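You operate a simulated robot arm through the tools that you are given. There is no shell and no other tool.

You run a simulated robot arm. Do the job below in one go: nothing can be reset, and whatever is moved stays where it is left.

## Task
Put things in order on the top of the panel bench. At the end: the blue bubble sleeve stands where the teal tin (marked "USED") stood; the green module from the top of the panel bench is in the silver steel bowl; the teal tin stands where the green module stood; the small pink lamp cap stands where the blue bubble sleeve stood; whatever was shut is shut again. Leave all else as you found it, and nothing knocked over.

Only the result counts: the job must be done as asked and must still hold three seconds after the hand-in. Knocking over, shifting, dropping, spilling or breaking anything else fails it. Lids that push on must go on centred and level and be pressed home; caps that screw on are set level and turned clockwise until they are tight.

## Robot
A 7-joint arm with a two-finger parallel gripper, fixed in place. Base frame: the origin is at the foot of the arm, x ahead of it, y to its left, z up; the work surface is at about z = 80. Readings come in cm, rad, newtons and seconds.
With the tool pointing down near the work surface it reaches from about 24 to 68 cm from the base axis. Its first joint turns from -1.152 to 1.152 rad. Payload 2.4 kg.
The TCP is the grasp point between the finger pads, 3 cm short of the fingertips. In the tool frame z runs along the fingers and y along their closing line. The gripper opens to 9.4 cm. The fingers are 2.8 cm wide and 1 cm thick; the gripper's body (5 by 9.6 cm) begins 5.5 cm behind the TCP.
Orientation is that of the tool frame in the base frame, as a unit quaternion [w, x, y, z]. With the fingers straight down and closing along the base's y, the tool's x points along the base's -x, its y along +y and its z along -z.

## Interface
- The arm moves only by the tool jog_arm. Its argument "commands" is a list that holds one entry, the list of rows, each a list of 7 numbers: the finger opening in cm, from 0 to 9.4, then the shift along the tool's x, y, z in cm, then the turn, a rotation vector about the tool's x, y, z in rad. In form: [[[hand, dx, dy, dz, wx, wy, wz], ...]]. A call has 1 to 20 rows; each row is the pose to reach, as a shift and turn from the pose commanded when the call began, along the tool's axes at that moment. Each row takes 0.2 s and may step no farther than 5 cm and 0.15 rad from the row before; otherwise, or with a gripper value out of range, the whole call is refused. Where a pose cannot be reached the arm comes as near as it can. A force on the tool above 40 N (or 10 N above the force at the start of the call, whichever is more), or a blocked arm, ends the call early, and 0.2 s more pass. The fingers move at their own pace (about 15.3 cm/s each) and stop on an object; they squeeze with about 32 N. The grip force told is the motor's: it shows also when the fingers shut on nothing. Time passes only in rows, and 0.2 s behind the last, so rows that repeat a pose let the fingers close. It gives the time, the measured TCP pose, the force on the tool (base axes), the opening and the grip force at its end, in the units of the frame above (readings bear some noise), with the torque about the TCP (base axes, N m) and any sound that the robot's microphone picked up, and new pictures: "show" is both (left out), scene, wrist or none.
- Cameras (640 x 400 px; columns grow to the right, rows downward): "scene" is fixed at [4.64, 49, 143.13]; the picture's right is [-0.62, -0.79, 0.00], its down [-0.54, 0.43, -0.72] and it looks along [0.57, -0.45, -0.69] (base axes); focal length 316 px, centre (320, 200). "wrist" rides on the gripper at [7.6, 1.4, -10.2] in the tool frame; the picture's right is [-0.18, 0.98, 0.00], its down [-0.75, -0.14, -0.64] and it looks along [-0.63, -0.12, 0.77] (tool axes); focal length 243 px, centre (320, 200). There is no depth. A picture from a camera that has moved, and an enlarged one, comes with that camera's place and axes in the base frame and with its lens.
- enlarge(camera, box): a new picture of the part [left, top, right, bottom] of that camera's present view, enlarged. It takes no simulated time.
- hand_in(): hands the job in; it is judged then, once.

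Nothing tells you positions but the pictures and the camera data. Unless the task says otherwise, let go and move clear before handing in.

The tools are called after "Emit:" as name(argument=value, ...) on one line, values as JSON. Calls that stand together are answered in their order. jog_arm: Moves the arm, as the interface text tells. Its arguments: {"type":"object","properties":{"commands":{"type":"array","items":{"type":"array","items":{"type":"array","items":{"type":"number"}}}},"show":{"type":"string","enum":["both","scene","wrist","none"]}},"required":["commands"]} The other tools are called the same way: enlarge (camera, box) takes an enlarged picture of a part of a camera's view; hand_in () hands the job in.

At the start:

```text
t: 0.0
tcp_pos: [30.53, 11.56, 105.33]
tcp_rot: [0.0, -0.001, 1.0, 0.0]
force: [-0.5, 0.2, -0.3]
moment: [-0.04, -0.03, 0.01]
gripper_width: 9.43
finger_force: 0.0
```

scene: 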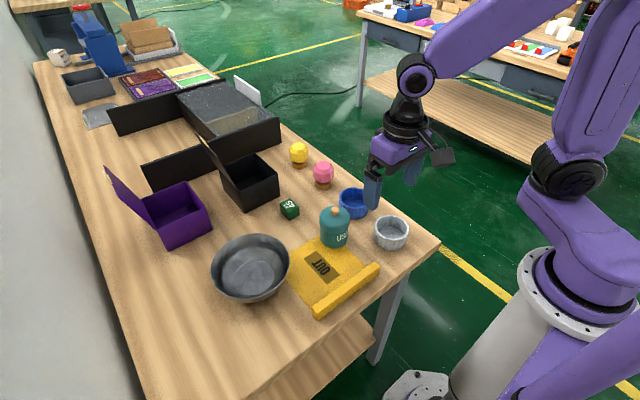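
wrist: 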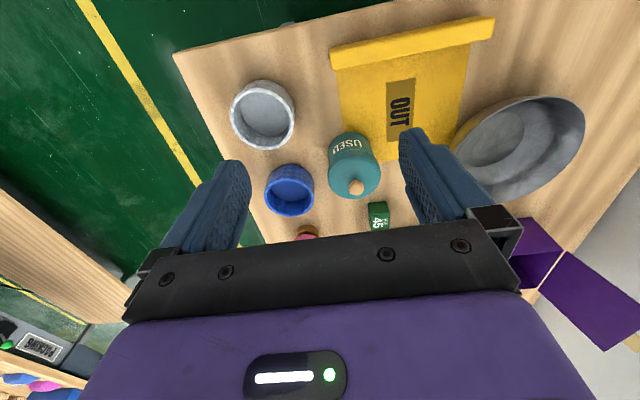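

I see the bench with a teal tin (USED), a blue cup-like sleeve, a grey/silver bubble sleeve, a pink and a yellow cap, a green cube "45", a steel bowl, and boxes. I'll enlarge the views to identify each object before moving.

Emit:
enlarge(camera="scene", box=[260, 130, 440, 250])

Emit:
enlarge(camera="scene", box=[90, 70, 330, 230])

Emit:
enlarge(camera="wrist", box=[220, 60, 420, 250])

Emit:
enlarge(camera="scene", box=[190, 180, 450, 340])

```text
3.33 times, centred on (350, 190) of scene
camera zoom: at [4.64, 49.0, 143.13], right [-0.62, -0.79, 0.0], down [-0.54, 0.43, -0.72], along [0.57, -0.45, -0.69], focal length 1053 px, centre (220, 233)
```

zoom: 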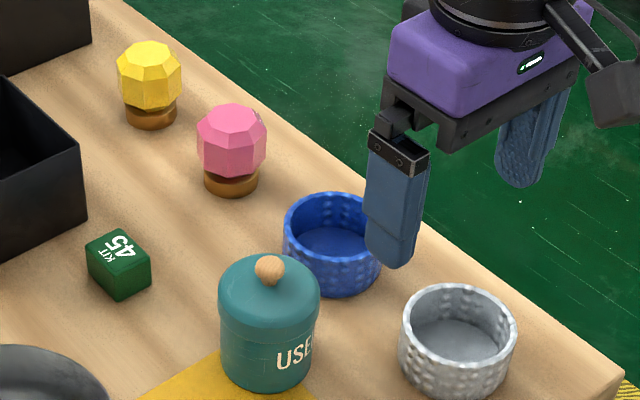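

```text
2.50 times, centred on (210, 150) of scene
camera zoom: at [4.64, 49.0, 143.13], right [-0.62, -0.79, 0.0], down [-0.54, 0.43, -0.72], along [0.57, -0.45, -0.69], focal length 790 px, centre (595, 325)
```

zoom: 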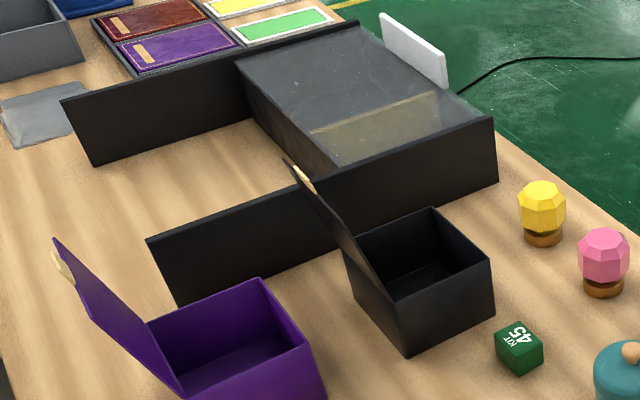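

```text
2.11 times, centred on (320, 155) of wrist
camera zoom: at [23.0, 13.11, 115.77], right [0.18, 0.98, 0.0], down [0.75, -0.14, 0.64], along [0.63, -0.12, -0.77], focal length 511 px, centre (320, 295)
```

zoom: 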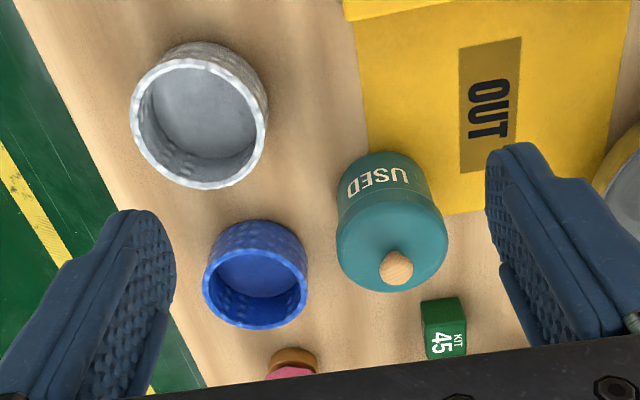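

```text
2.46 times, centred on (320, 260) of scene
camera zoom: at [4.64, 49.0, 143.13], right [-0.62, -0.79, 0.0], down [-0.54, 0.43, -0.72], along [0.57, -0.45, -0.69], focal length 778 px, centre (320, 52)
```

zoom: 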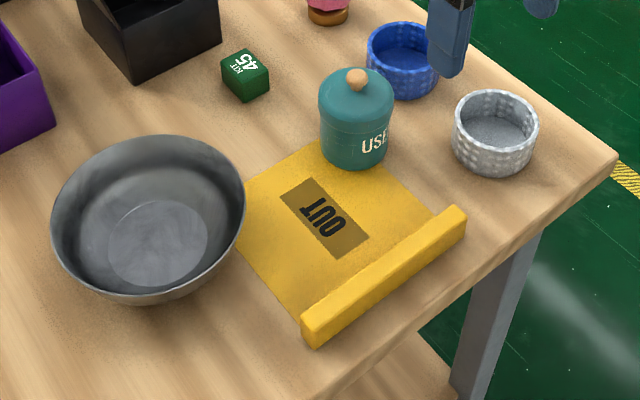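

The reachable items sit on the near bench, and I want to be sure about labels and look-alikes (other green pieces in the back tray and on the other benches). I'll enlarge those regions next.

Emit:
enlarge(camera="scene", box=[30, 0, 270, 150])

Emit:
enlarge(camera="scene", box=[340, 0, 600, 120])

Emit:
enlarge(camera="wrist", box=[0, 260, 160, 400])

Emit:
enlarge(camera="scene", box=[200, 220, 400, 345])

```text
2.67 times, centred on (150, 75) of scene
camera zoom: at [4.64, 49.0, 143.13], right [-0.62, -0.79, 0.0], down [-0.54, 0.43, -0.72], along [0.57, -0.45, -0.69], focal length 842 px, centre (773, 533)
```

zoom: 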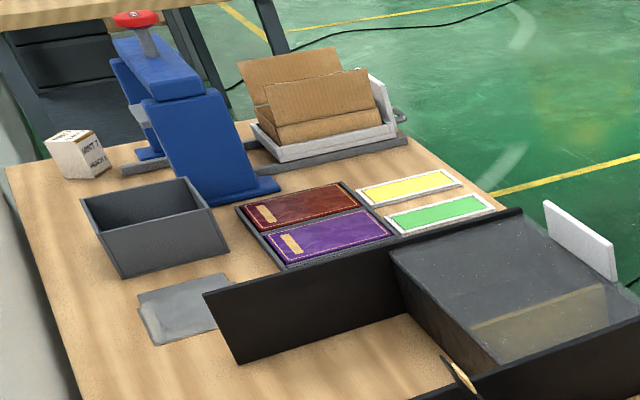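

```text
2.46 times, centred on (470, 60) of scene
camera zoom: at [4.64, 49.0, 143.13], right [-0.62, -0.79, 0.0], down [-0.54, 0.43, -0.72], along [0.57, -0.45, -0.69], focal length 778 px, centre (-49, 545)
```

zoom: 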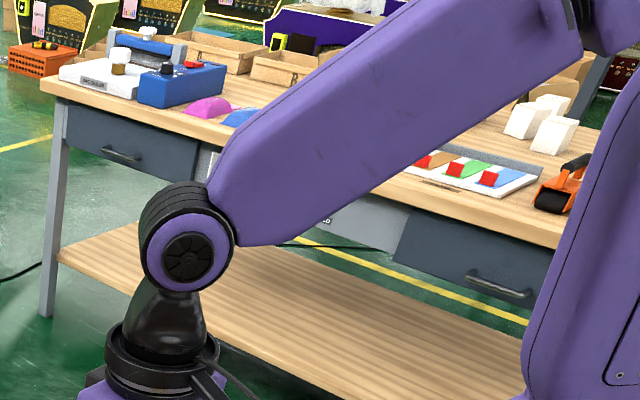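

```text
2.86 times, centred on (80, 330) of wrist
camera zoom: at [23.0, 13.11, 115.77], right [0.18, 0.98, 0.0], down [0.75, -0.14, 0.64], along [0.63, -0.12, -0.77], focal length 693 px, centre (1006, -171)
```

zoom: 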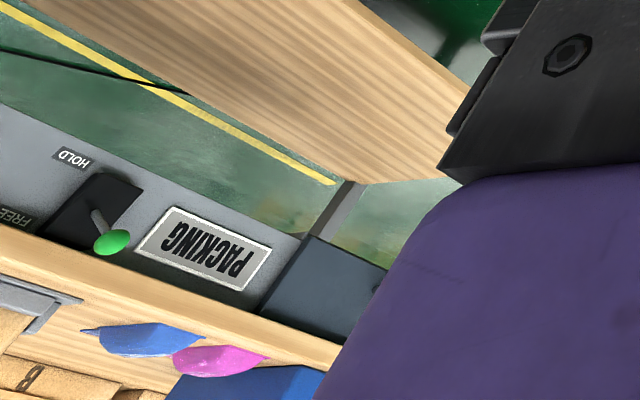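

```text
3.20 times, centred on (300, 282) of scene
camera zoom: at [4.64, 49.0, 143.13], right [-0.62, -0.79, 0.0], down [-0.54, 0.43, -0.72], along [0.57, -0.45, -0.69], focal length 1011 px, centre (384, -64)
```

zoom: 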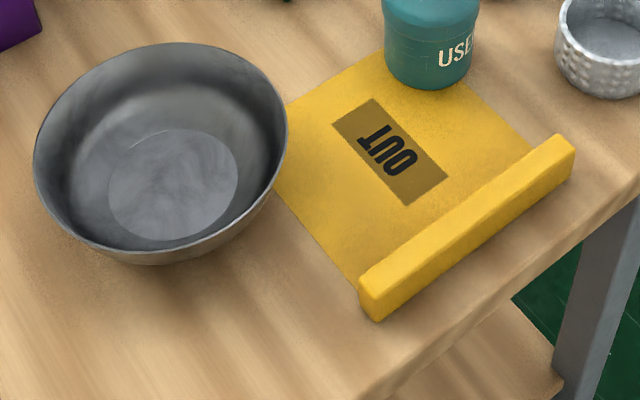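

Nothing here looks shut apart from the tin's own lid, and the green "KIT 45" cube is the only loose green module. My rough estimates are tin (43.5, 14), cube (57, 18), blue sleeve (48, 3), pink cap (62, 2.6) and bowl (45, 36). Next I'll move in for a closer look at the tin's lid.

Emit:
jog_arm(commands=[[[9.4, -0.5, 1.25, 4, 0, 0, 0], [9.4, -1.0, 2.5, 8, 0, 0, 0], [9.4, -1.0, 2.5, 8, 0, 0, 0]]])

```text
t: 0.8
tcp_pos: [31.55, 14.12, 97.06]
tcp_rot: [0.0, 0.0, 1.0, -0.001]
force: [0.4, 0.1, 0.1]
moment: [0.0, 0.02, 0.0]
gripper_width: 9.44
finger_force: 0.0
camera wrist: at [23.97, 15.78, 107.49], right [0.18, 0.98, 0.0], down [0.75, -0.14, 0.64], along [0.63, -0.12, -0.77], focal length 243 px, centre (320, 200)
```

scene: 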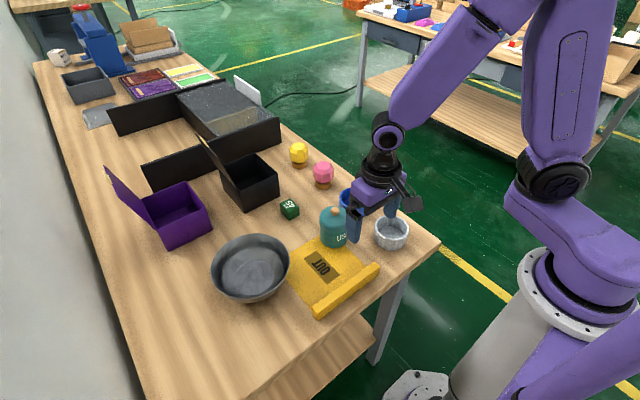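
wrist: 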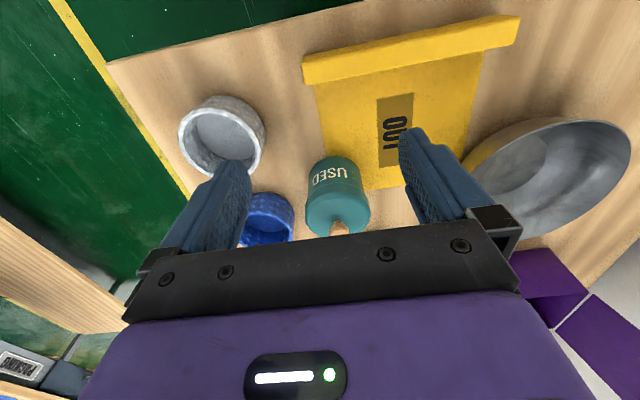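

The gripper hides the lower half of the wrist view, but the tin is clear. I'll enlarge it in both cameras to find the lid seam and its heights.

Emit:
enlarge(camera="wrist", box=[230, 130, 410, 250])

Emit:
enlarge(camera="scene", box=[300, 185, 380, 255])

Emit:
enlarge(camera="scene", box=[265, 135, 345, 225])

```text
3.33 times, centred on (320, 190) of wrist
camera zoom: at [23.97, 15.78, 107.49], right [0.18, 0.98, 0.0], down [0.75, -0.14, 0.64], along [0.63, -0.12, -0.77], focal length 809 px, centre (320, 233)
```

zoom: 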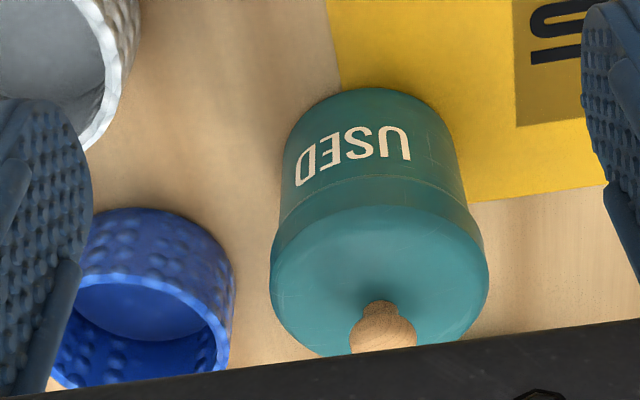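

```text
5.71 times, centred on (340, 220) of scene
camera zoom: at [4.64, 49.0, 143.13], right [-0.62, -0.79, 0.0], down [-0.54, 0.43, -0.72], along [0.57, -0.45, -0.69], focal length 1805 px, centre (206, 86)
```

zoom: 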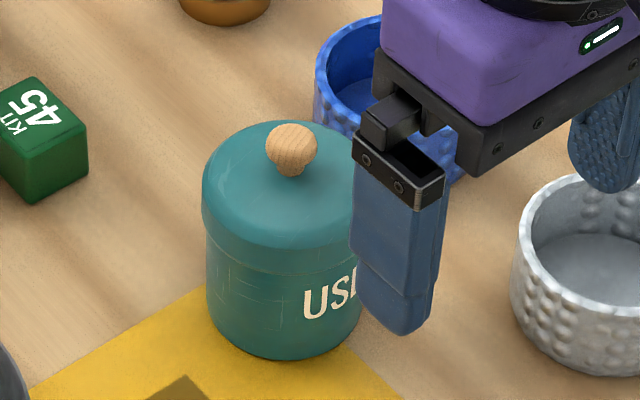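

```text
4.44 times, centred on (305, 180) of scene
camera zoom: at [4.64, 49.0, 143.13], right [-0.62, -0.79, 0.0], down [-0.54, 0.43, -0.72], along [0.57, -0.45, -0.69], focal length 1404 px, centre (387, 289)
```

zoom: 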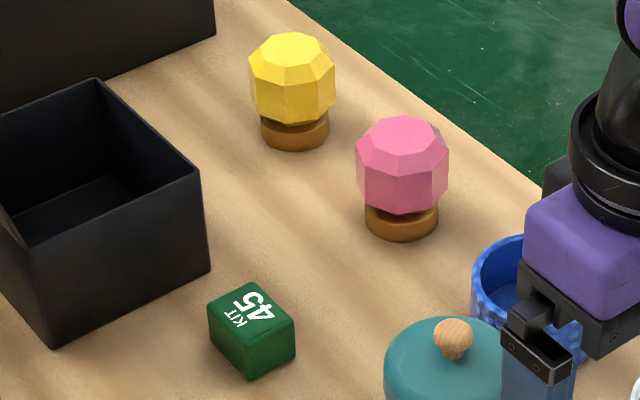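

The tin's lid overhangs its body slightly, with the seam at about z 86, so I should grip only the body, using a tilted hand later. The cube goes first, so I'll zoom in on the cube, sleeve, pink cap and bowl to measure them.

Emit:
enlarge(camera="scene", box=[270, 190, 310, 225])

Emit:
enlarge(camera="scene", box=[305, 150, 345, 195])

Emit:
enlarge(camera="wrist", box=[430, 100, 640, 260])

Emit:
enlarge(camera="scene", box=[200, 225, 300, 310])

```text
11.43 times, centred on (290, 208) of scene
camera zoom: at [4.64, 49.0, 143.13], right [-0.62, -0.79, 0.0], down [-0.54, 0.43, -0.72], along [0.57, -0.45, -0.69], focal length 3611 px, centre (663, 114)
```

zoom: 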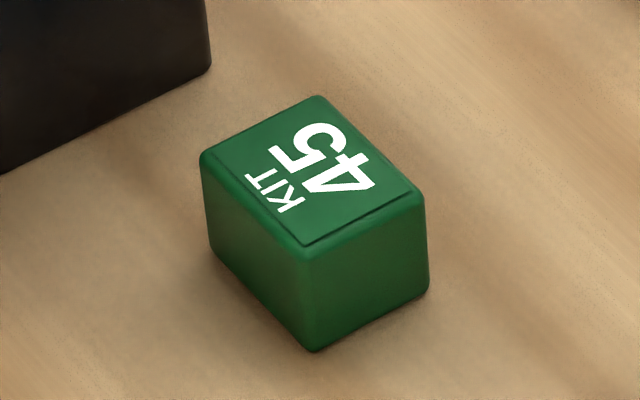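

```text
8.89 times, centred on (325, 172) of scene
camera zoom: at [4.64, 49.0, 143.13], right [-0.62, -0.79, 0.0], down [-0.54, 0.43, -0.72], along [0.57, -0.45, -0.69], focal length 2808 px, centre (276, 444)
```

zoom: 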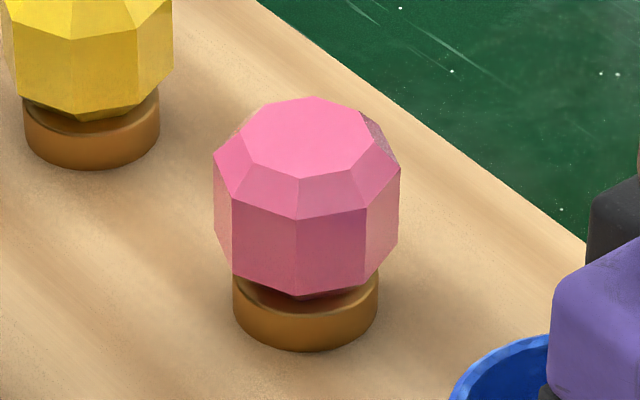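

```text
2.50 times, centred on (535, 180) of wrist
camera zoom: at [23.97, 15.78, 107.49], right [0.18, 0.98, 0.0], down [0.75, -0.14, 0.64], along [0.63, -0.12, -0.77], focal length 606 px, centre (-218, 250)
```

zoom: 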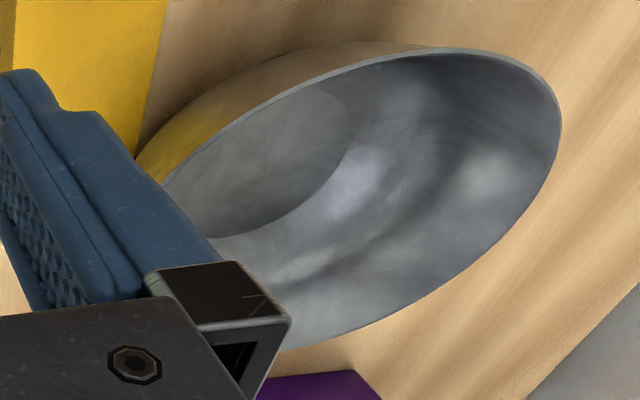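

```text
4.71 times, centred on (250, 268) of scene
camera zoom: at [4.64, 49.0, 143.13], right [-0.62, -0.79, 0.0], down [-0.54, 0.43, -0.72], along [0.57, -0.45, -0.69], focal length 1487 px, centre (649, -118)
```

zoom: 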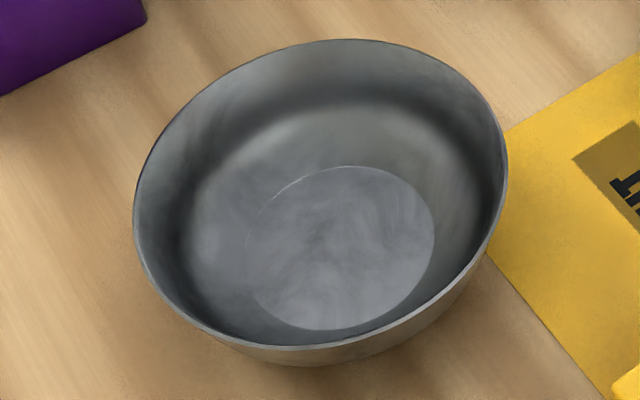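

The green module measures about 4.2 × 3.3 × 3.5 cm, is axis-aligned and is centred near (57.5, 18.05). I'll move above it at a safe height and check the wrist view.

Emit:
jog_arm(commands=[[[8, -4.33, 0.655, 0, 0, 0, 0], [8, -8.66, 1.31, 0, 0, 0, 0], [8, -12.99, 1.965, 0, 0, 0, 0], [8, -17.32, 2.62, 0, 0, 0, 0], [8, -21.65, 3.275, 0, 0, 0, 0], [8, -25.95, 3.93, 0, 0, 0, 0], [8, -25.95, 3.93, 4, 0, 0, 0], [8, -25.95, 3.93, 4, 0, 0, 0]]])

```text
t: 2.6
tcp_pos: [57.62, 17.68, 93.51]
tcp_rot: [0.0, 0.0, 1.0, 0.0]
force: [0.1, 0.9, -0.2]
moment: [0.02, 0.01, -0.03]
gripper_width: 7.99
finger_force: 0.1
camera wrist: at [50.12, 19.28, 103.84], right [0.18, 0.98, 0.0], down [0.75, -0.14, 0.64], along [0.63, -0.12, -0.77], focal length 243 px, centre (320, 200)
```

scene: 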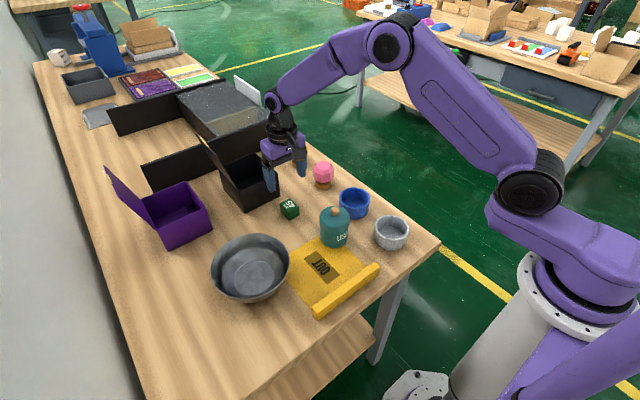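
wrist: 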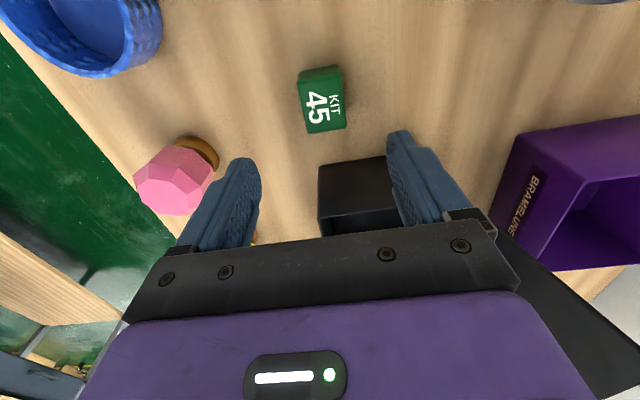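

The module sits between the fingers in the wrist view. Both cameras are now unobstructed on the sleeve and tin, so I'll enlarge to refine the positions.

Emit:
enlarge(camera="wrist", box=[250, 40, 410, 150])

Emit:
enlarge(camera="scene", box=[305, 175, 415, 255])

Emit:
enlarge(camera="wrist", box=[120, 110, 260, 230])

```text
3.64 times, centred on (330, 95) of wrist
camera zoom: at [50.12, 19.28, 103.84], right [0.18, 0.98, 0.0], down [0.75, -0.14, 0.64], along [0.63, -0.12, -0.77], focal length 882 px, centre (284, 582)
```

zoom: 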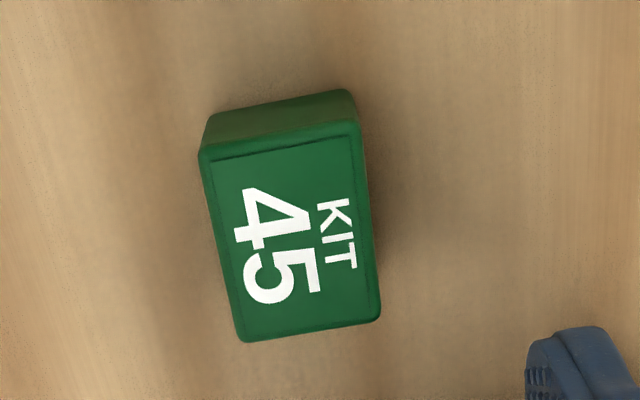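

```text
5.00 times, centred on (360, 215) of scene
camera zoom: at [4.64, 49.0, 143.13], right [-0.62, -0.79, 0.0], down [-0.54, 0.43, -0.72], along [0.57, -0.45, -0.69], focal length 1580 px, centre (120, 125)
```

zoom: 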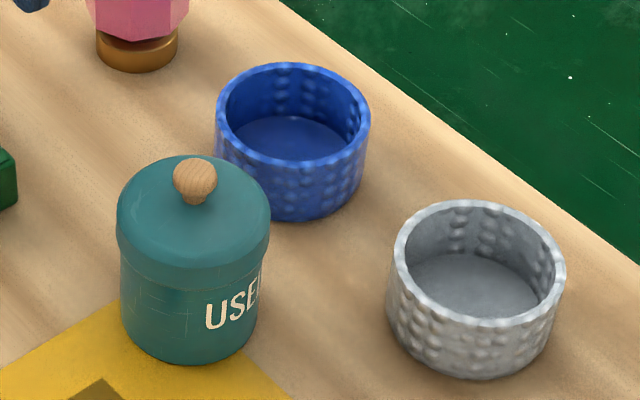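

```text
3.33 times, centred on (190, 170) of wrist
camera zoom: at [50.12, 19.28, 103.84], right [0.18, 0.98, 0.0], down [0.75, -0.14, 0.64], along [0.63, -0.12, -0.77], focal length 809 px, centre (753, 300)
```

zoom: 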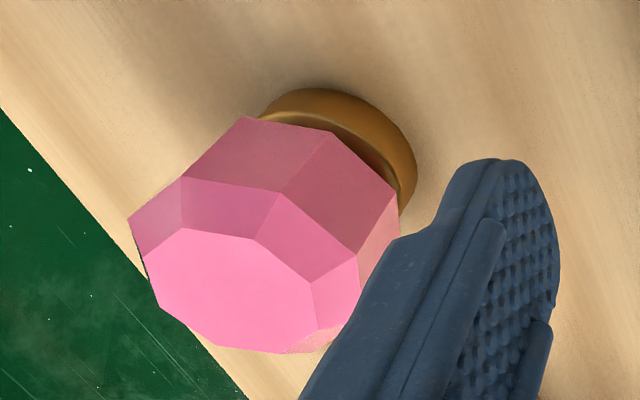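

The wrist view puts the module about 0.9 cm closer to the base and 0.35 cm to +y of the TCP axis. I'll correct for that and go partway down to check.

Emit:
jog_arm(commands=[[[8, 0.8, 0.3, 2, 0, 0, 0], [8, 0.8, 0.3, 5, 0, 0, 0], [8, 0.8, 0.3, 7, 0, 0, 0], [8, 0.8, 0.3, 7, 0, 0, 0], [8, 0.8, 0.3, 7, 0, 0, 0]]])

```text
t: 3.8
tcp_pos: [56.64, 18.03, 86.3]
tcp_rot: [0.0, 0.0, 1.0, 0.0]
force: [0.3, 0.2, -0.4]
moment: [-0.01, 0.03, 0.01]
gripper_width: 8.02
finger_force: 0.1
camera wrist: at [49.13, 19.84, 96.78], right [0.18, 0.98, 0.0], down [0.75, -0.14, 0.64], along [0.63, -0.12, -0.77], focal length 243 px, centre (320, 200)
```

scene: 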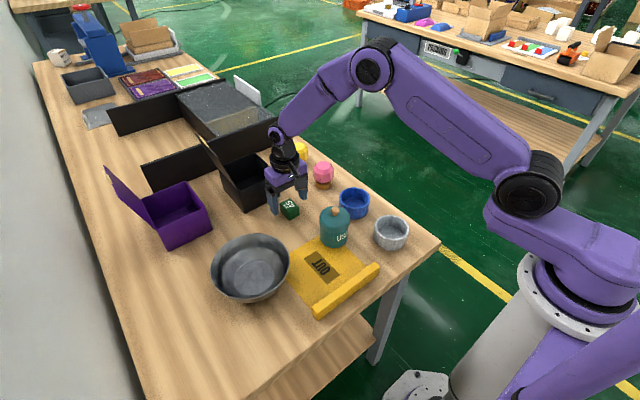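
wrist: 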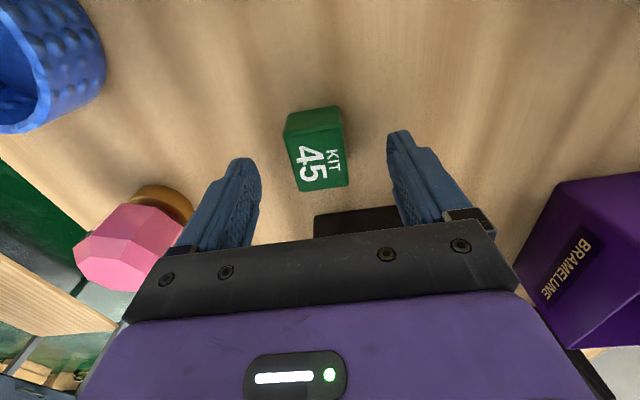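

The module is centred between the fingers within about 2 mm, at roughly (56.7, 18.25). I'll go down to grip height, close and lift.

Emit:
jog_arm(commands=[[[8, 0, 0, 1.5, 0, 0, 0], [8, 0, 0, 3.0, 0, 0, 0], [8, 0, 0, 3.0, 0, 0, 0], [0, 0, 0, 3.0, 0, 0, 0], [0, 0, 0, 3.0, 0, 0, 0], [0, 0, 0, 3.0, 0, 0, 0]]])

```text
t: 5.2
tcp_pos: [56.73, 18.12, 83.31]
tcp_rot: [0.0, 0.0, 1.0, 0.0]
force: [-0.2, 0.4, -0.9]
moment: [-0.03, 0.01, 0.06]
gripper_width: 3.94
finger_force: 32.1
camera wrist: at [49.12, 19.77, 93.65], right [0.18, 0.98, 0.0], down [0.75, -0.14, 0.64], along [0.63, -0.12, -0.77], focal length 243 px, centre (320, 200)
```

scene: 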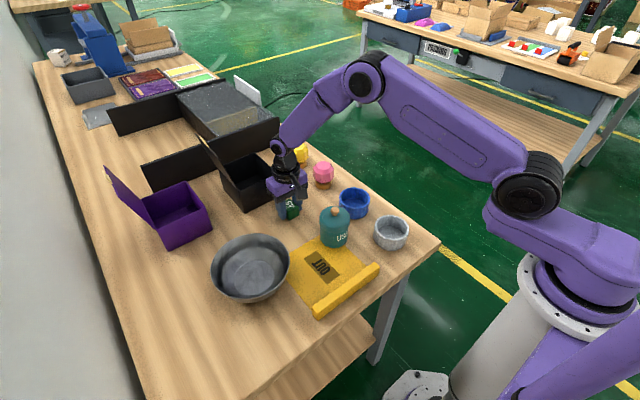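
wrist: 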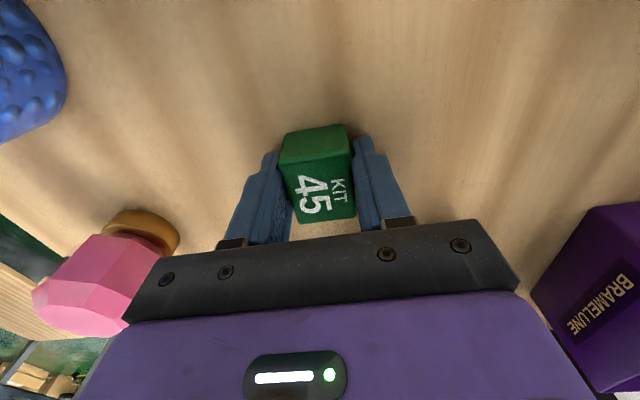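

The module is gripped with 32 N. I'll lift it and carry it over the bowl, whose centre I put near (44.8, 36.4).

Emit:
jog_arm(commands=[[[0, 0, 0, -2, 0, 0, 0], [0, 0, 0, -6, 0, 0, 0], [0, 0, 0, -10, 0, 0, 0], [0, 0, 0, -12, 0, 0, 0], [0, 2.38, 3.62, -12, 0, 0, 0], [0, 4.76, 7.24, -12, 0, 0, 0], [0, 7.14, 10.86, -12, 0, 0, 0], [0, 9.52, 14.48, -12, 0, 0, 0], [0, 11.9, 18.1, -12, 0, 0, 0], [0, 11.9, 18.1, -12, 0, 0, 0], [0, 11.9, 18.1, -12, 0, 0, 0]]])

```text
t: 7.6
tcp_pos: [44.95, 36.58, 95.16]
tcp_rot: [0.0, 0.0, 1.0, 0.0]
force: [0.1, -0.6, 0.1]
moment: [0.0, -0.01, -0.01]
gripper_width: 0.01
finger_force: 31.9
camera wrist: at [37.31, 38.33, 105.67], right [0.18, 0.98, 0.0], down [0.75, -0.14, 0.64], along [0.63, -0.12, -0.77], focal length 243 px, centre (320, 200)
```

scene: 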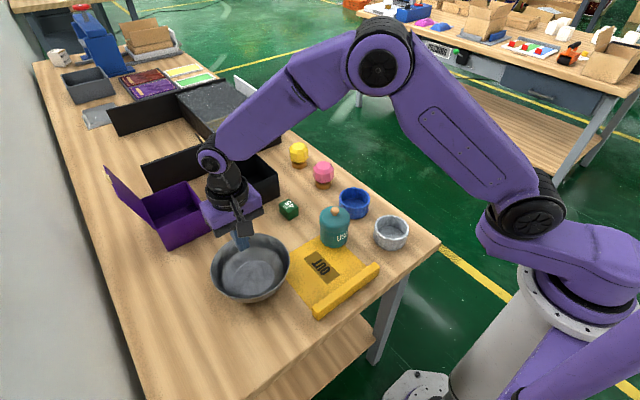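
wrist: 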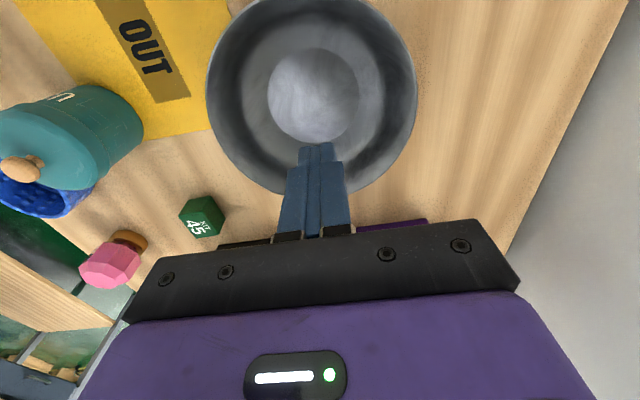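

The fingers closed on nothing: the module slipped out and still appears to be near its old spot. I'll inspect it and the fingertips before retrying.

Emit:
enlarge(camera="scene", box=[270, 190, 310, 225])

Emit:
enlarge(camera="wrist", box=[250, 120, 380, 250])

Emit:
enlarge(camera="wrist", box=[150, 170, 250, 250])

Emit:
enlarge(camera="scene", box=[180, 140, 300, 310])

```text
11.43 times, centred on (290, 208) of scene
camera zoom: at [4.64, 49.0, 143.13], right [-0.62, -0.79, 0.0], down [-0.54, 0.43, -0.72], along [0.57, -0.45, -0.69], focal length 3611 px, centre (663, 114)
```

zoom: 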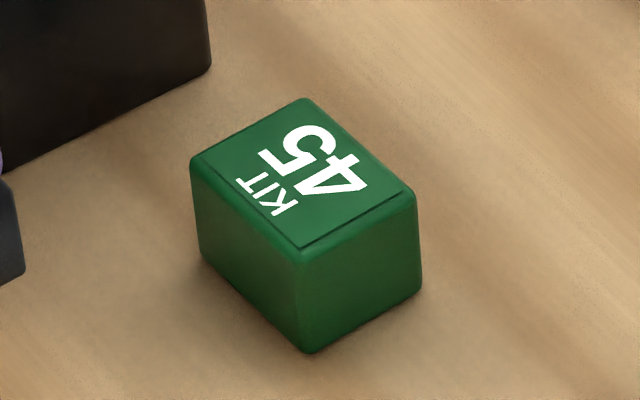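

```text
3.08 times, centred on (315, 185) of wrist
camera zoom: at [37.31, 38.33, 105.67], right [0.18, 0.98, 0.0], down [0.75, -0.14, 0.64], along [0.63, -0.12, -0.77], focal length 746 px, centre (335, 246)
```

zoom: 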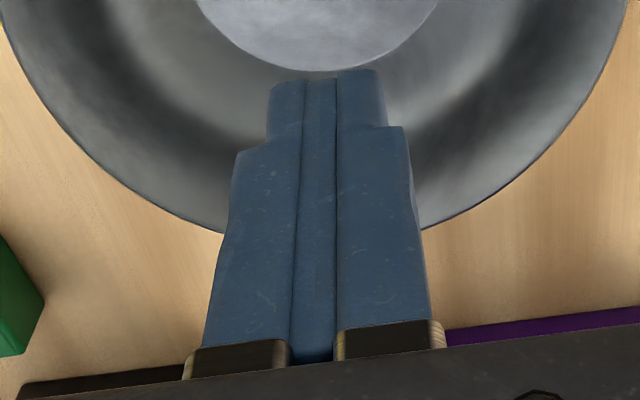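

```text
5.00 times, centred on (200, 210) of wrist
camera zoom: at [37.31, 38.33, 105.67], right [0.18, 0.98, 0.0], down [0.75, -0.14, 0.64], along [0.63, -0.12, -0.77], focal length 1213 px, centre (920, 150)
```

zoom: 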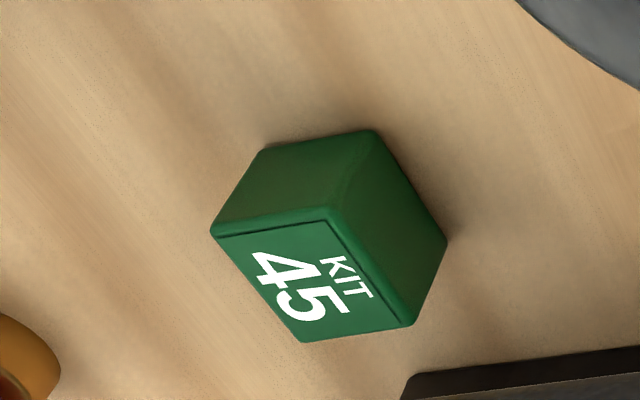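

```text
2.35 times, centred on (240, 225) of scene
camera zoom: at [4.64, 49.0, 143.13], right [-0.62, -0.79, 0.0], down [-0.54, 0.43, -0.72], along [0.57, -0.45, -0.69], focal length 743 px, centre (508, 141)
```

zoom: 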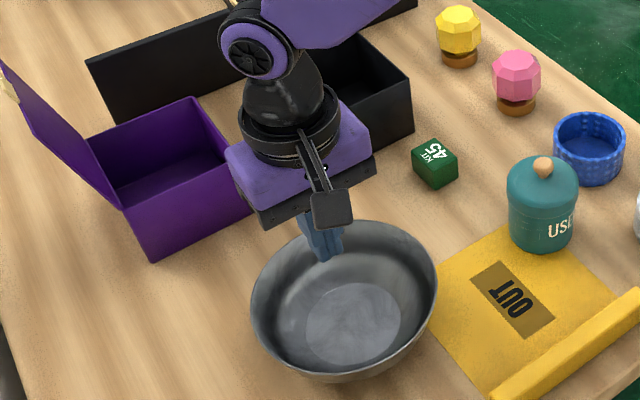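

The module only shifted about 2 mm and stayed upright, so it slipped because of the grip. I'll go back over it, lower, and watch the fingers closely while closing.

Emit:
jog_arm(commands=[[[6, -2.39, -3.59, 0, 0, 0, 0], [6, -4.79, -7.19, 0, 0, 0, 0], [6, -7.18, -10.78, 0, 0, 0, 0], [6, -9.58, -14.38, 0, 0, 0, 0], [6, -11.97, -17.97, 0, 0, 0, 0], [6, -11.97, -17.97, 4, 0, 0, 0], [6, -11.97, -17.97, 8, 0, 0, 0], [6, -11.97, -17.97, 9, 0, 0, 0], [6, -11.97, -17.97, 9, 0, 0, 0]]])

```text
t: 9.6
tcp_pos: [56.68, 18.24, 86.38]
tcp_rot: [-0.001, 0.0, 1.0, 0.0]
force: [1.0, 0.1, 0.2]
moment: [-0.01, 0.02, -0.04]
gripper_width: 5.99
finger_force: 0.0
camera wrist: at [49.17, 19.99, 96.8], right [0.18, 0.98, 0.0], down [0.75, -0.14, 0.64], along [0.63, -0.12, -0.77], focal length 243 px, centre (320, 200)
```

scene: 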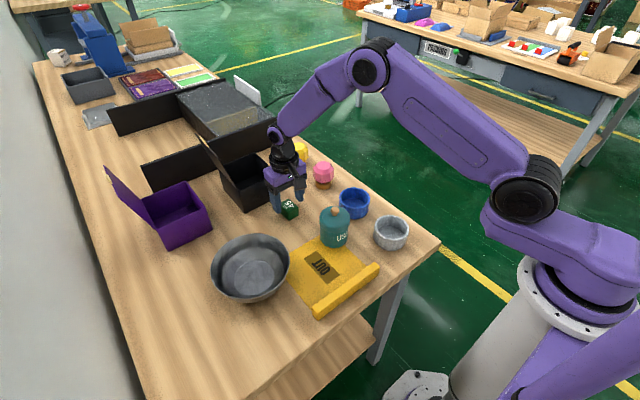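
wrist: 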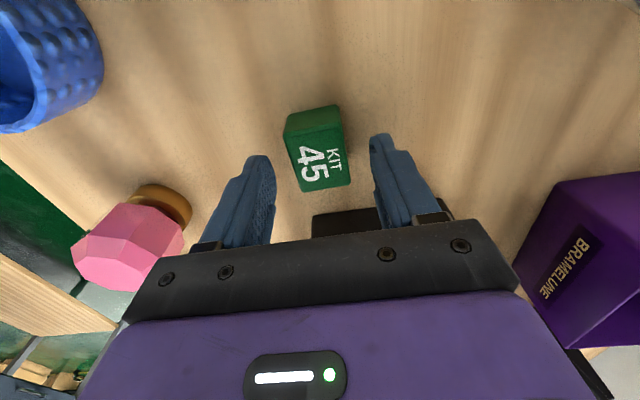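

The fingers are back above the module. I'll enlarge to see how it lines up with the fingers.

Emit:
enlarge(camera="scene", box=[255, 160, 325, 230])

Emit:
enlarge(camera="wrist", box=[190, 90, 450, 250])

```text
5.71 times, centred on (290, 195) of scene
camera zoom: at [4.64, 49.0, 143.13], right [-0.62, -0.79, 0.0], down [-0.54, 0.43, -0.72], along [0.57, -0.45, -0.69], focal length 1805 px, centre (491, 229)
```

zoom: 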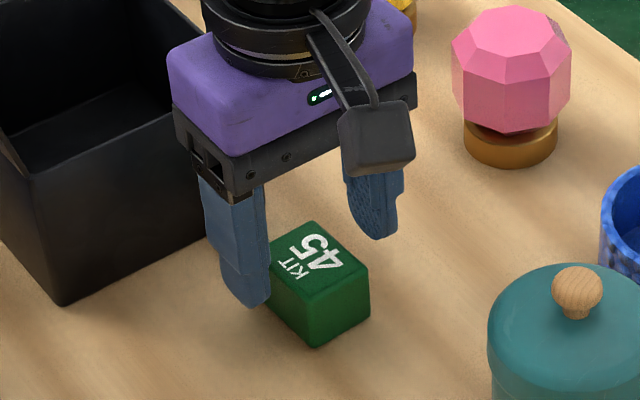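

```text
2.46 times, centred on (320, 170) of wrist
camera zoom: at [49.17, 19.99, 96.8], right [0.18, 0.98, 0.0], down [0.75, -0.14, 0.64], along [0.63, -0.12, -0.77], focal length 597 px, centre (320, 274)
```

zoom: 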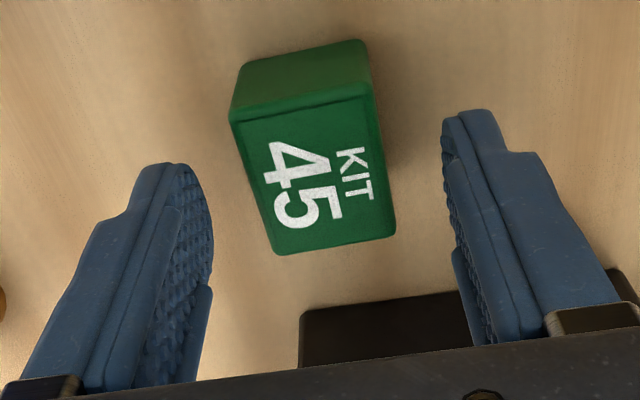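

The alignment looks good. I'll go down to 83.15, close, and inspect the grip before lifting.

Emit:
jog_arm(commands=[[[6, 0, -0.15, 1.5, 0, 0, 0], [6, 0, -0.15, 3.1, 0, 0, 0], [6, 0, -0.15, 3.2, 0, 0, 0], [6, 0, -0.15, 3.2, 0, 0, 0], [4, 0, -0.15, 3.2, 0, 0, 0], [2, 0, -0.15, 3.2, 0, 0, 0], [0, 0, -0.15, 3.2, 0, 0, 0], [0, 0, -0.15, 3.2, 0, 0, 0], [0, 0, -0.15, 3.2, 0, 0, 0], [0, 0, -0.15, 3.2, 0, 0, 0]]])

Emit:
enlarge(camera="scene", box=[255, 160, 325, 230])

Emit:
enlarge(camera="wrist", box=[210, 110, 430, 250])

```text
t: 11.8
tcp_pos: [56.84, 18.05, 83.2]
tcp_rot: [0.0, 0.0, 1.0, 0.0]
force: [0.4, -0.3, -0.2]
moment: [0.01, -0.01, 0.03]
gripper_width: 3.96
finger_force: 32.0
camera wrist: at [49.19, 19.77, 93.62], right [0.18, 0.98, 0.0], down [0.75, -0.14, 0.64], along [0.63, -0.12, -0.77], focal length 243 px, centre (320, 200)
```

scene: 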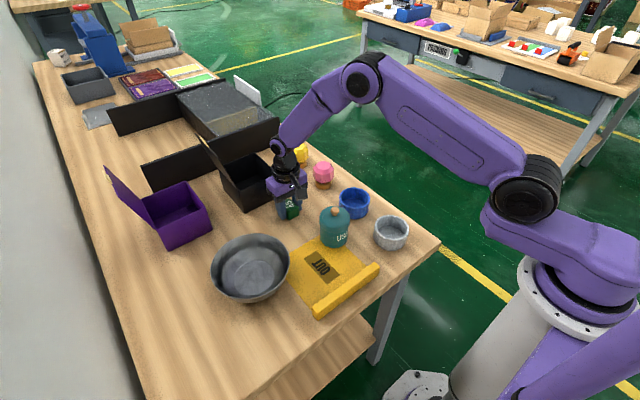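
wrist: 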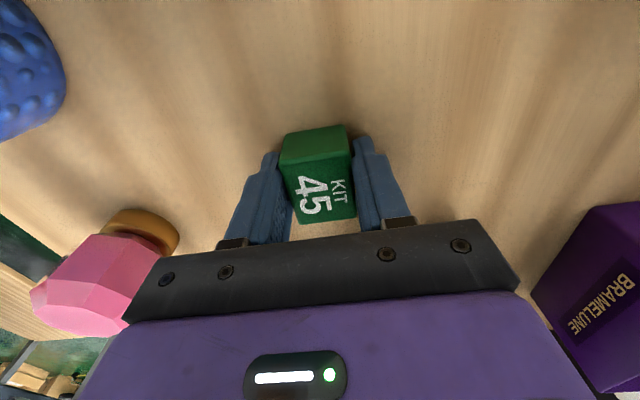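

```text
5.71 times, centred on (290, 195) of scene
camera zoom: at [4.64, 49.0, 143.13], right [-0.62, -0.79, 0.0], down [-0.54, 0.43, -0.72], along [0.57, -0.45, -0.69], focal length 1805 px, centre (491, 229)
```

zoom: 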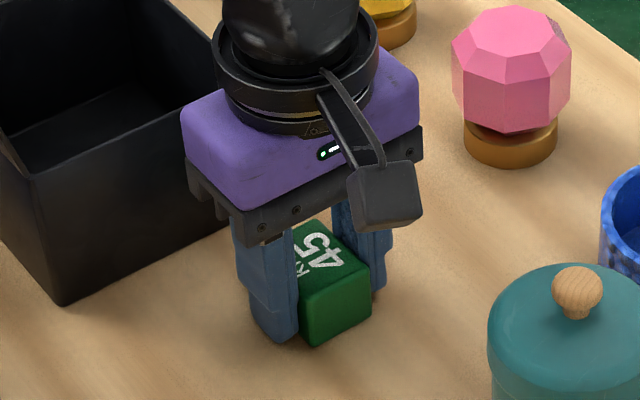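

```text
2.86 times, centred on (320, 180) of wrist
camera zoom: at [49.19, 19.77, 93.62], right [0.18, 0.98, 0.0], down [0.75, -0.14, 0.64], along [0.63, -0.12, -0.77], focal length 693 px, centre (320, 257)
```

zoom: 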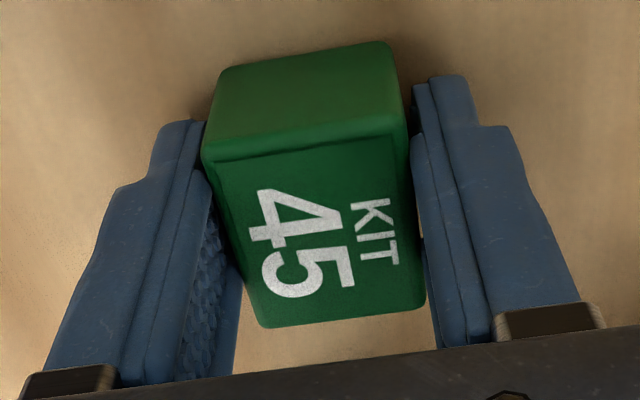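

The module now fills the gap between the pads. I'll lift very slowly this time and check that it stays in the grip.

Emit:
jog_arm(commands=[[[0, 0, 0, -0.2, 0, 0, 0], [0, 0, 0, -0.5, 0, 0, 0], [0, 0, 0, -0.9, 0, 0, 0], [0, 0, 0, -1.3, 0, 0, 0], [0, 0, 0, -1.3, 0, 0, 0]]])

Emit:
enlarge(camera="scene", box=[255, 160, 325, 230])

Emit:
enlarge(camera="wrist", box=[210, 110, 430, 250])

```text
t: 13.0
tcp_pos: [56.7, 18.07, 84.55]
tcp_rot: [0.001, 0.0, 1.0, 0.0]
force: [0.4, -0.2, 0.1]
moment: [0.0, 0.0, -0.04]
gripper_width: 3.96
finger_force: 32.0
camera wrist: at [49.16, 19.78, 94.85], right [0.18, 0.98, 0.0], down [0.75, -0.14, 0.64], along [0.63, -0.12, -0.77], focal length 243 px, centre (320, 200)
```

scene: 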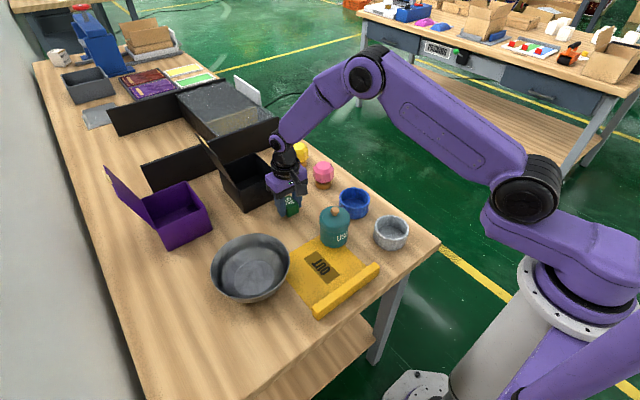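
wrist: 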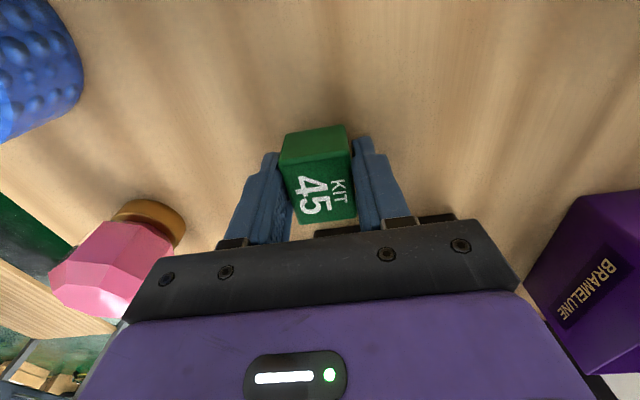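

```text
5.71 times, centred on (290, 195) of scene
camera zoom: at [4.64, 49.0, 143.13], right [-0.62, -0.79, 0.0], down [-0.54, 0.43, -0.72], along [0.57, -0.45, -0.69], focal length 1805 px, centre (491, 229)
```

zoom: 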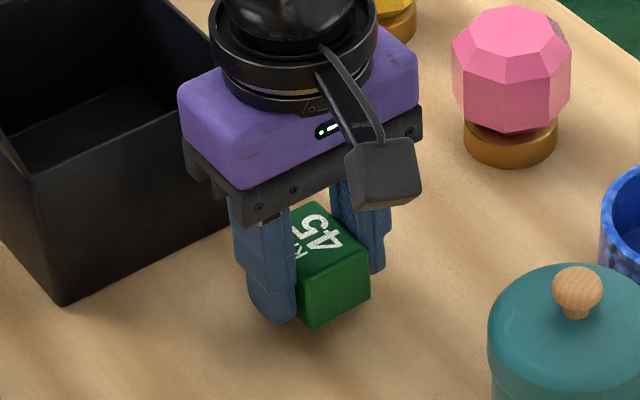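

```text
2.86 times, centred on (320, 180) of wrist
camera zoom: at [49.16, 19.78, 94.85], right [0.18, 0.98, 0.0], down [0.75, -0.14, 0.64], along [0.63, -0.12, -0.77], focal length 693 px, centre (320, 257)
```

zoom: 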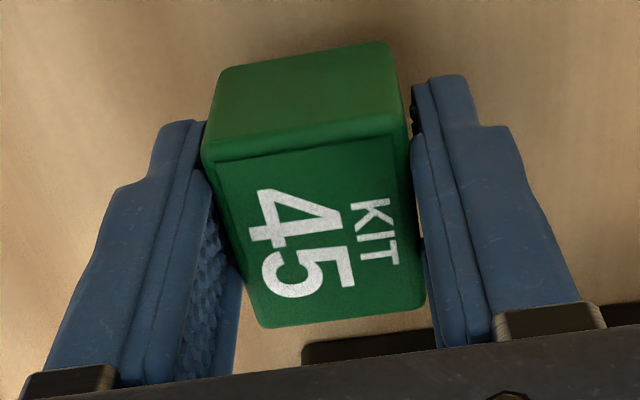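

It's held and lifted about 1.3 cm, so the earlier slip was due to fast acceleration. I'll keep motions slow and smooth, and lift further now.

Emit:
jog_arm(commands=[[[0, 0, 0, -0.3, 0, 0, 0], [0, 0, 0, -0.8, 0, 0, 0], [0, 0, 0, -1.5, 0, 0, 0], [0, 0, 0, -2.3, 0, 0, 0], [0, 0, 0, -3.1, 0, 0, 0], [0, 0, 0, -3.9, 0, 0, 0], [0, 0, 0, -4.7, 0, 0, 0], [0, 0, 0, -5.5, 0, 0, 0], [0, 0, 0, -6.2, 0, 0, 0], [0, 0, 0, -6.8, 0, 0, 0], [0, 0, 0, -7.2, 0, 0, 0], [0, 0, 0, -7.5, 0, 0, 0], [0, 0, 0, -7.5, 0, 0, 0]]])

```text
t: 15.8
tcp_pos: [56.89, 18.26, 91.98]
tcp_rot: [-0.001, 0.0, 1.0, 0.0]
force: [1.0, 0.4, -0.7]
moment: [-0.06, -0.01, 0.02]
gripper_width: 3.97
finger_force: 32.0
camera wrist: at [49.29, 19.87, 102.39], right [0.18, 0.98, 0.0], down [0.75, -0.14, 0.64], along [0.63, -0.12, -0.77], focal length 243 px, centre (320, 200)
```

scene: 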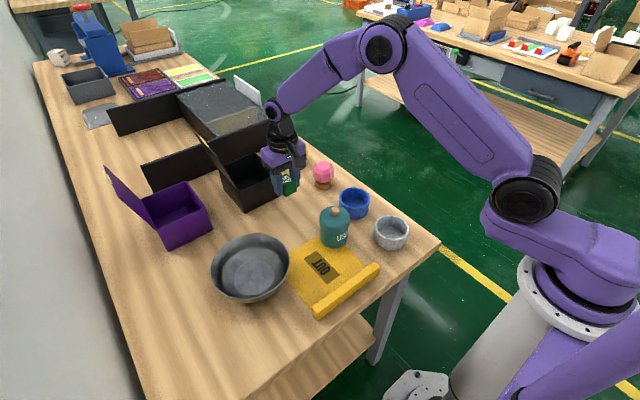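
wrist: 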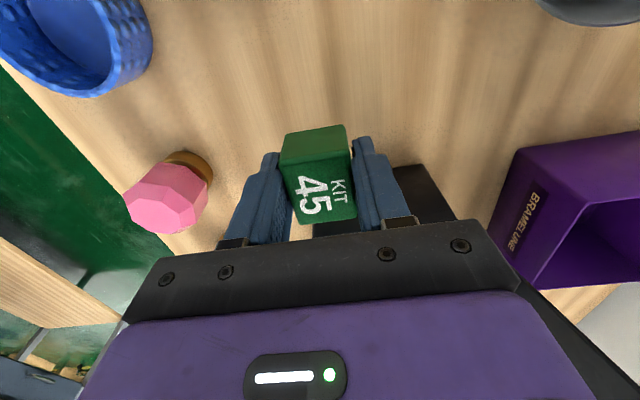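

The module is still held. I'll carry it slowly to over the bowl centre, refined to (44.45, 36.25).

Emit:
jog_arm(commands=[[[0, 0.12, 0.18, 0, 0, 0, 0], [0, 0.37, 0.54, 0, 0, 0, 0], [0, 0.86, 1.26, 0, 0, 0, 0], [0, 1.48, 2.16, 0, 0, 0, 0], [0, 2.21, 3.24, 0, 0, 0, 0], [0, 2.95, 4.32, 0, 0, 0, 0], [0, 3.81, 5.57, 0, 0, 0, 0], [0, 4.67, 6.83, 0, 0, 0, 0], [0, 5.54, 8.09, 0, 0, 0, 0], [0, 6.4, 9.35, 0, 0, 0, 0], [0, 7.26, 10.61, 0, 0, 0, 0], [0, 8.12, 11.87, 0, 0, 0, 0], [0, 8.98, 13.13, 0, 0, 0, 0], [0, 9.84, 14.38, 0, 0, 0, 0], [0, 10.58, 15.46, 0, 0, 0, 0], [0, 11.19, 16.36, 0, 0, 0, 0], [0, 11.69, 17.08, 0, 0, 0, 0], [0, 12.05, 17.62, 0, 0, 0, 0], [0, 12.3, 17.98, 0, 0, 0, 0], [0, 12.3, 17.98, 0, 0, 0, 0]]])

```text
t: 20.0
tcp_pos: [44.65, 36.08, 91.82]
tcp_rot: [0.0, 0.0, 1.0, 0.0]
force: [-0.6, 0.1, 0.4]
moment: [0.0, 0.02, -0.01]
gripper_width: 3.95
finger_force: 31.9
camera wrist: at [36.98, 37.8, 102.34], right [0.18, 0.98, 0.0], down [0.75, -0.14, 0.64], along [0.63, -0.12, -0.77], focal length 243 px, centre (320, 200)
```

scene: 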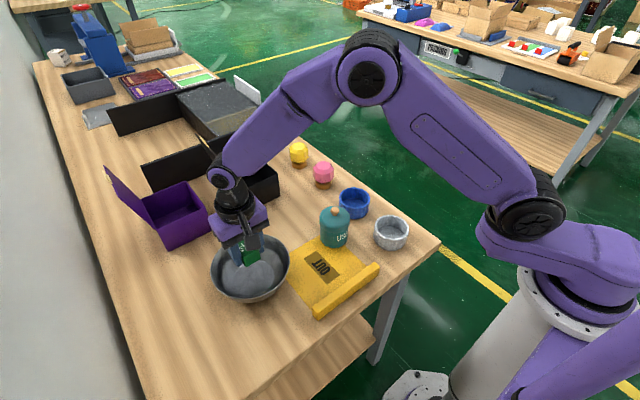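
wrist: 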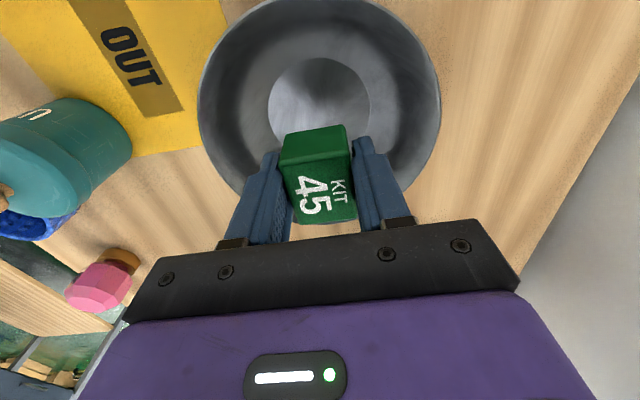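

The hold is still good and it's centred over the bowl floor. I'll lower it slowly to just above the bowl bottom.

Emit:
jog_arm(commands=[[[0, 0, 0, 0.3, 0, 0, 0], [0, 0, 0, 0.9, 0, 0, 0], [0, 0, 0, 1.7, 0, 0, 0], [0, 0, 0, 2.6, 0, 0, 0], [0, 0, 0, 3.5, 0, 0, 0], [0, 0, 0, 4.4, 0, 0, 0], [0, 0, 0, 5.2, 0, 0, 0], [0, 0, 0, 6.0, 0, 0, 0], [0, 0, 0, 6.7, 0, 0, 0], [0, 0, 0, 7.2, 0, 0, 0], [0, 0, 0, 7.5, 0, 0, 0], [0, 0, 0, 7.7, 0, 0, 0], [0, 0, 0, 7.7, 0, 0, 0]]])

```text
t: 22.8
tcp_pos: [44.46, 36.16, 84.28]
tcp_rot: [0.0, 0.0, 1.0, -0.001]
force: [0.7, -0.1, -0.4]
moment: [0.01, 0.0, -0.02]
gripper_width: 3.92
finger_force: 31.4
camera wrist: at [36.86, 37.81, 94.65], right [0.18, 0.98, 0.0], down [0.75, -0.14, 0.64], along [0.63, -0.12, -0.77], focal length 243 px, centre (320, 200)
```

scene: 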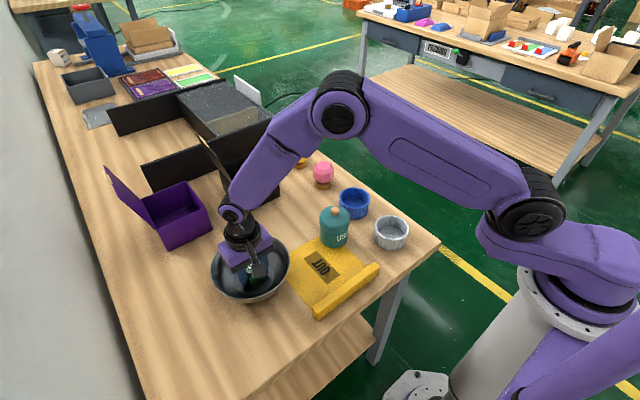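
wrist: 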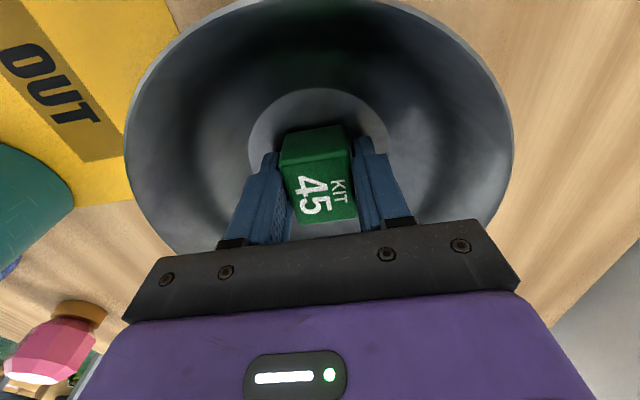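

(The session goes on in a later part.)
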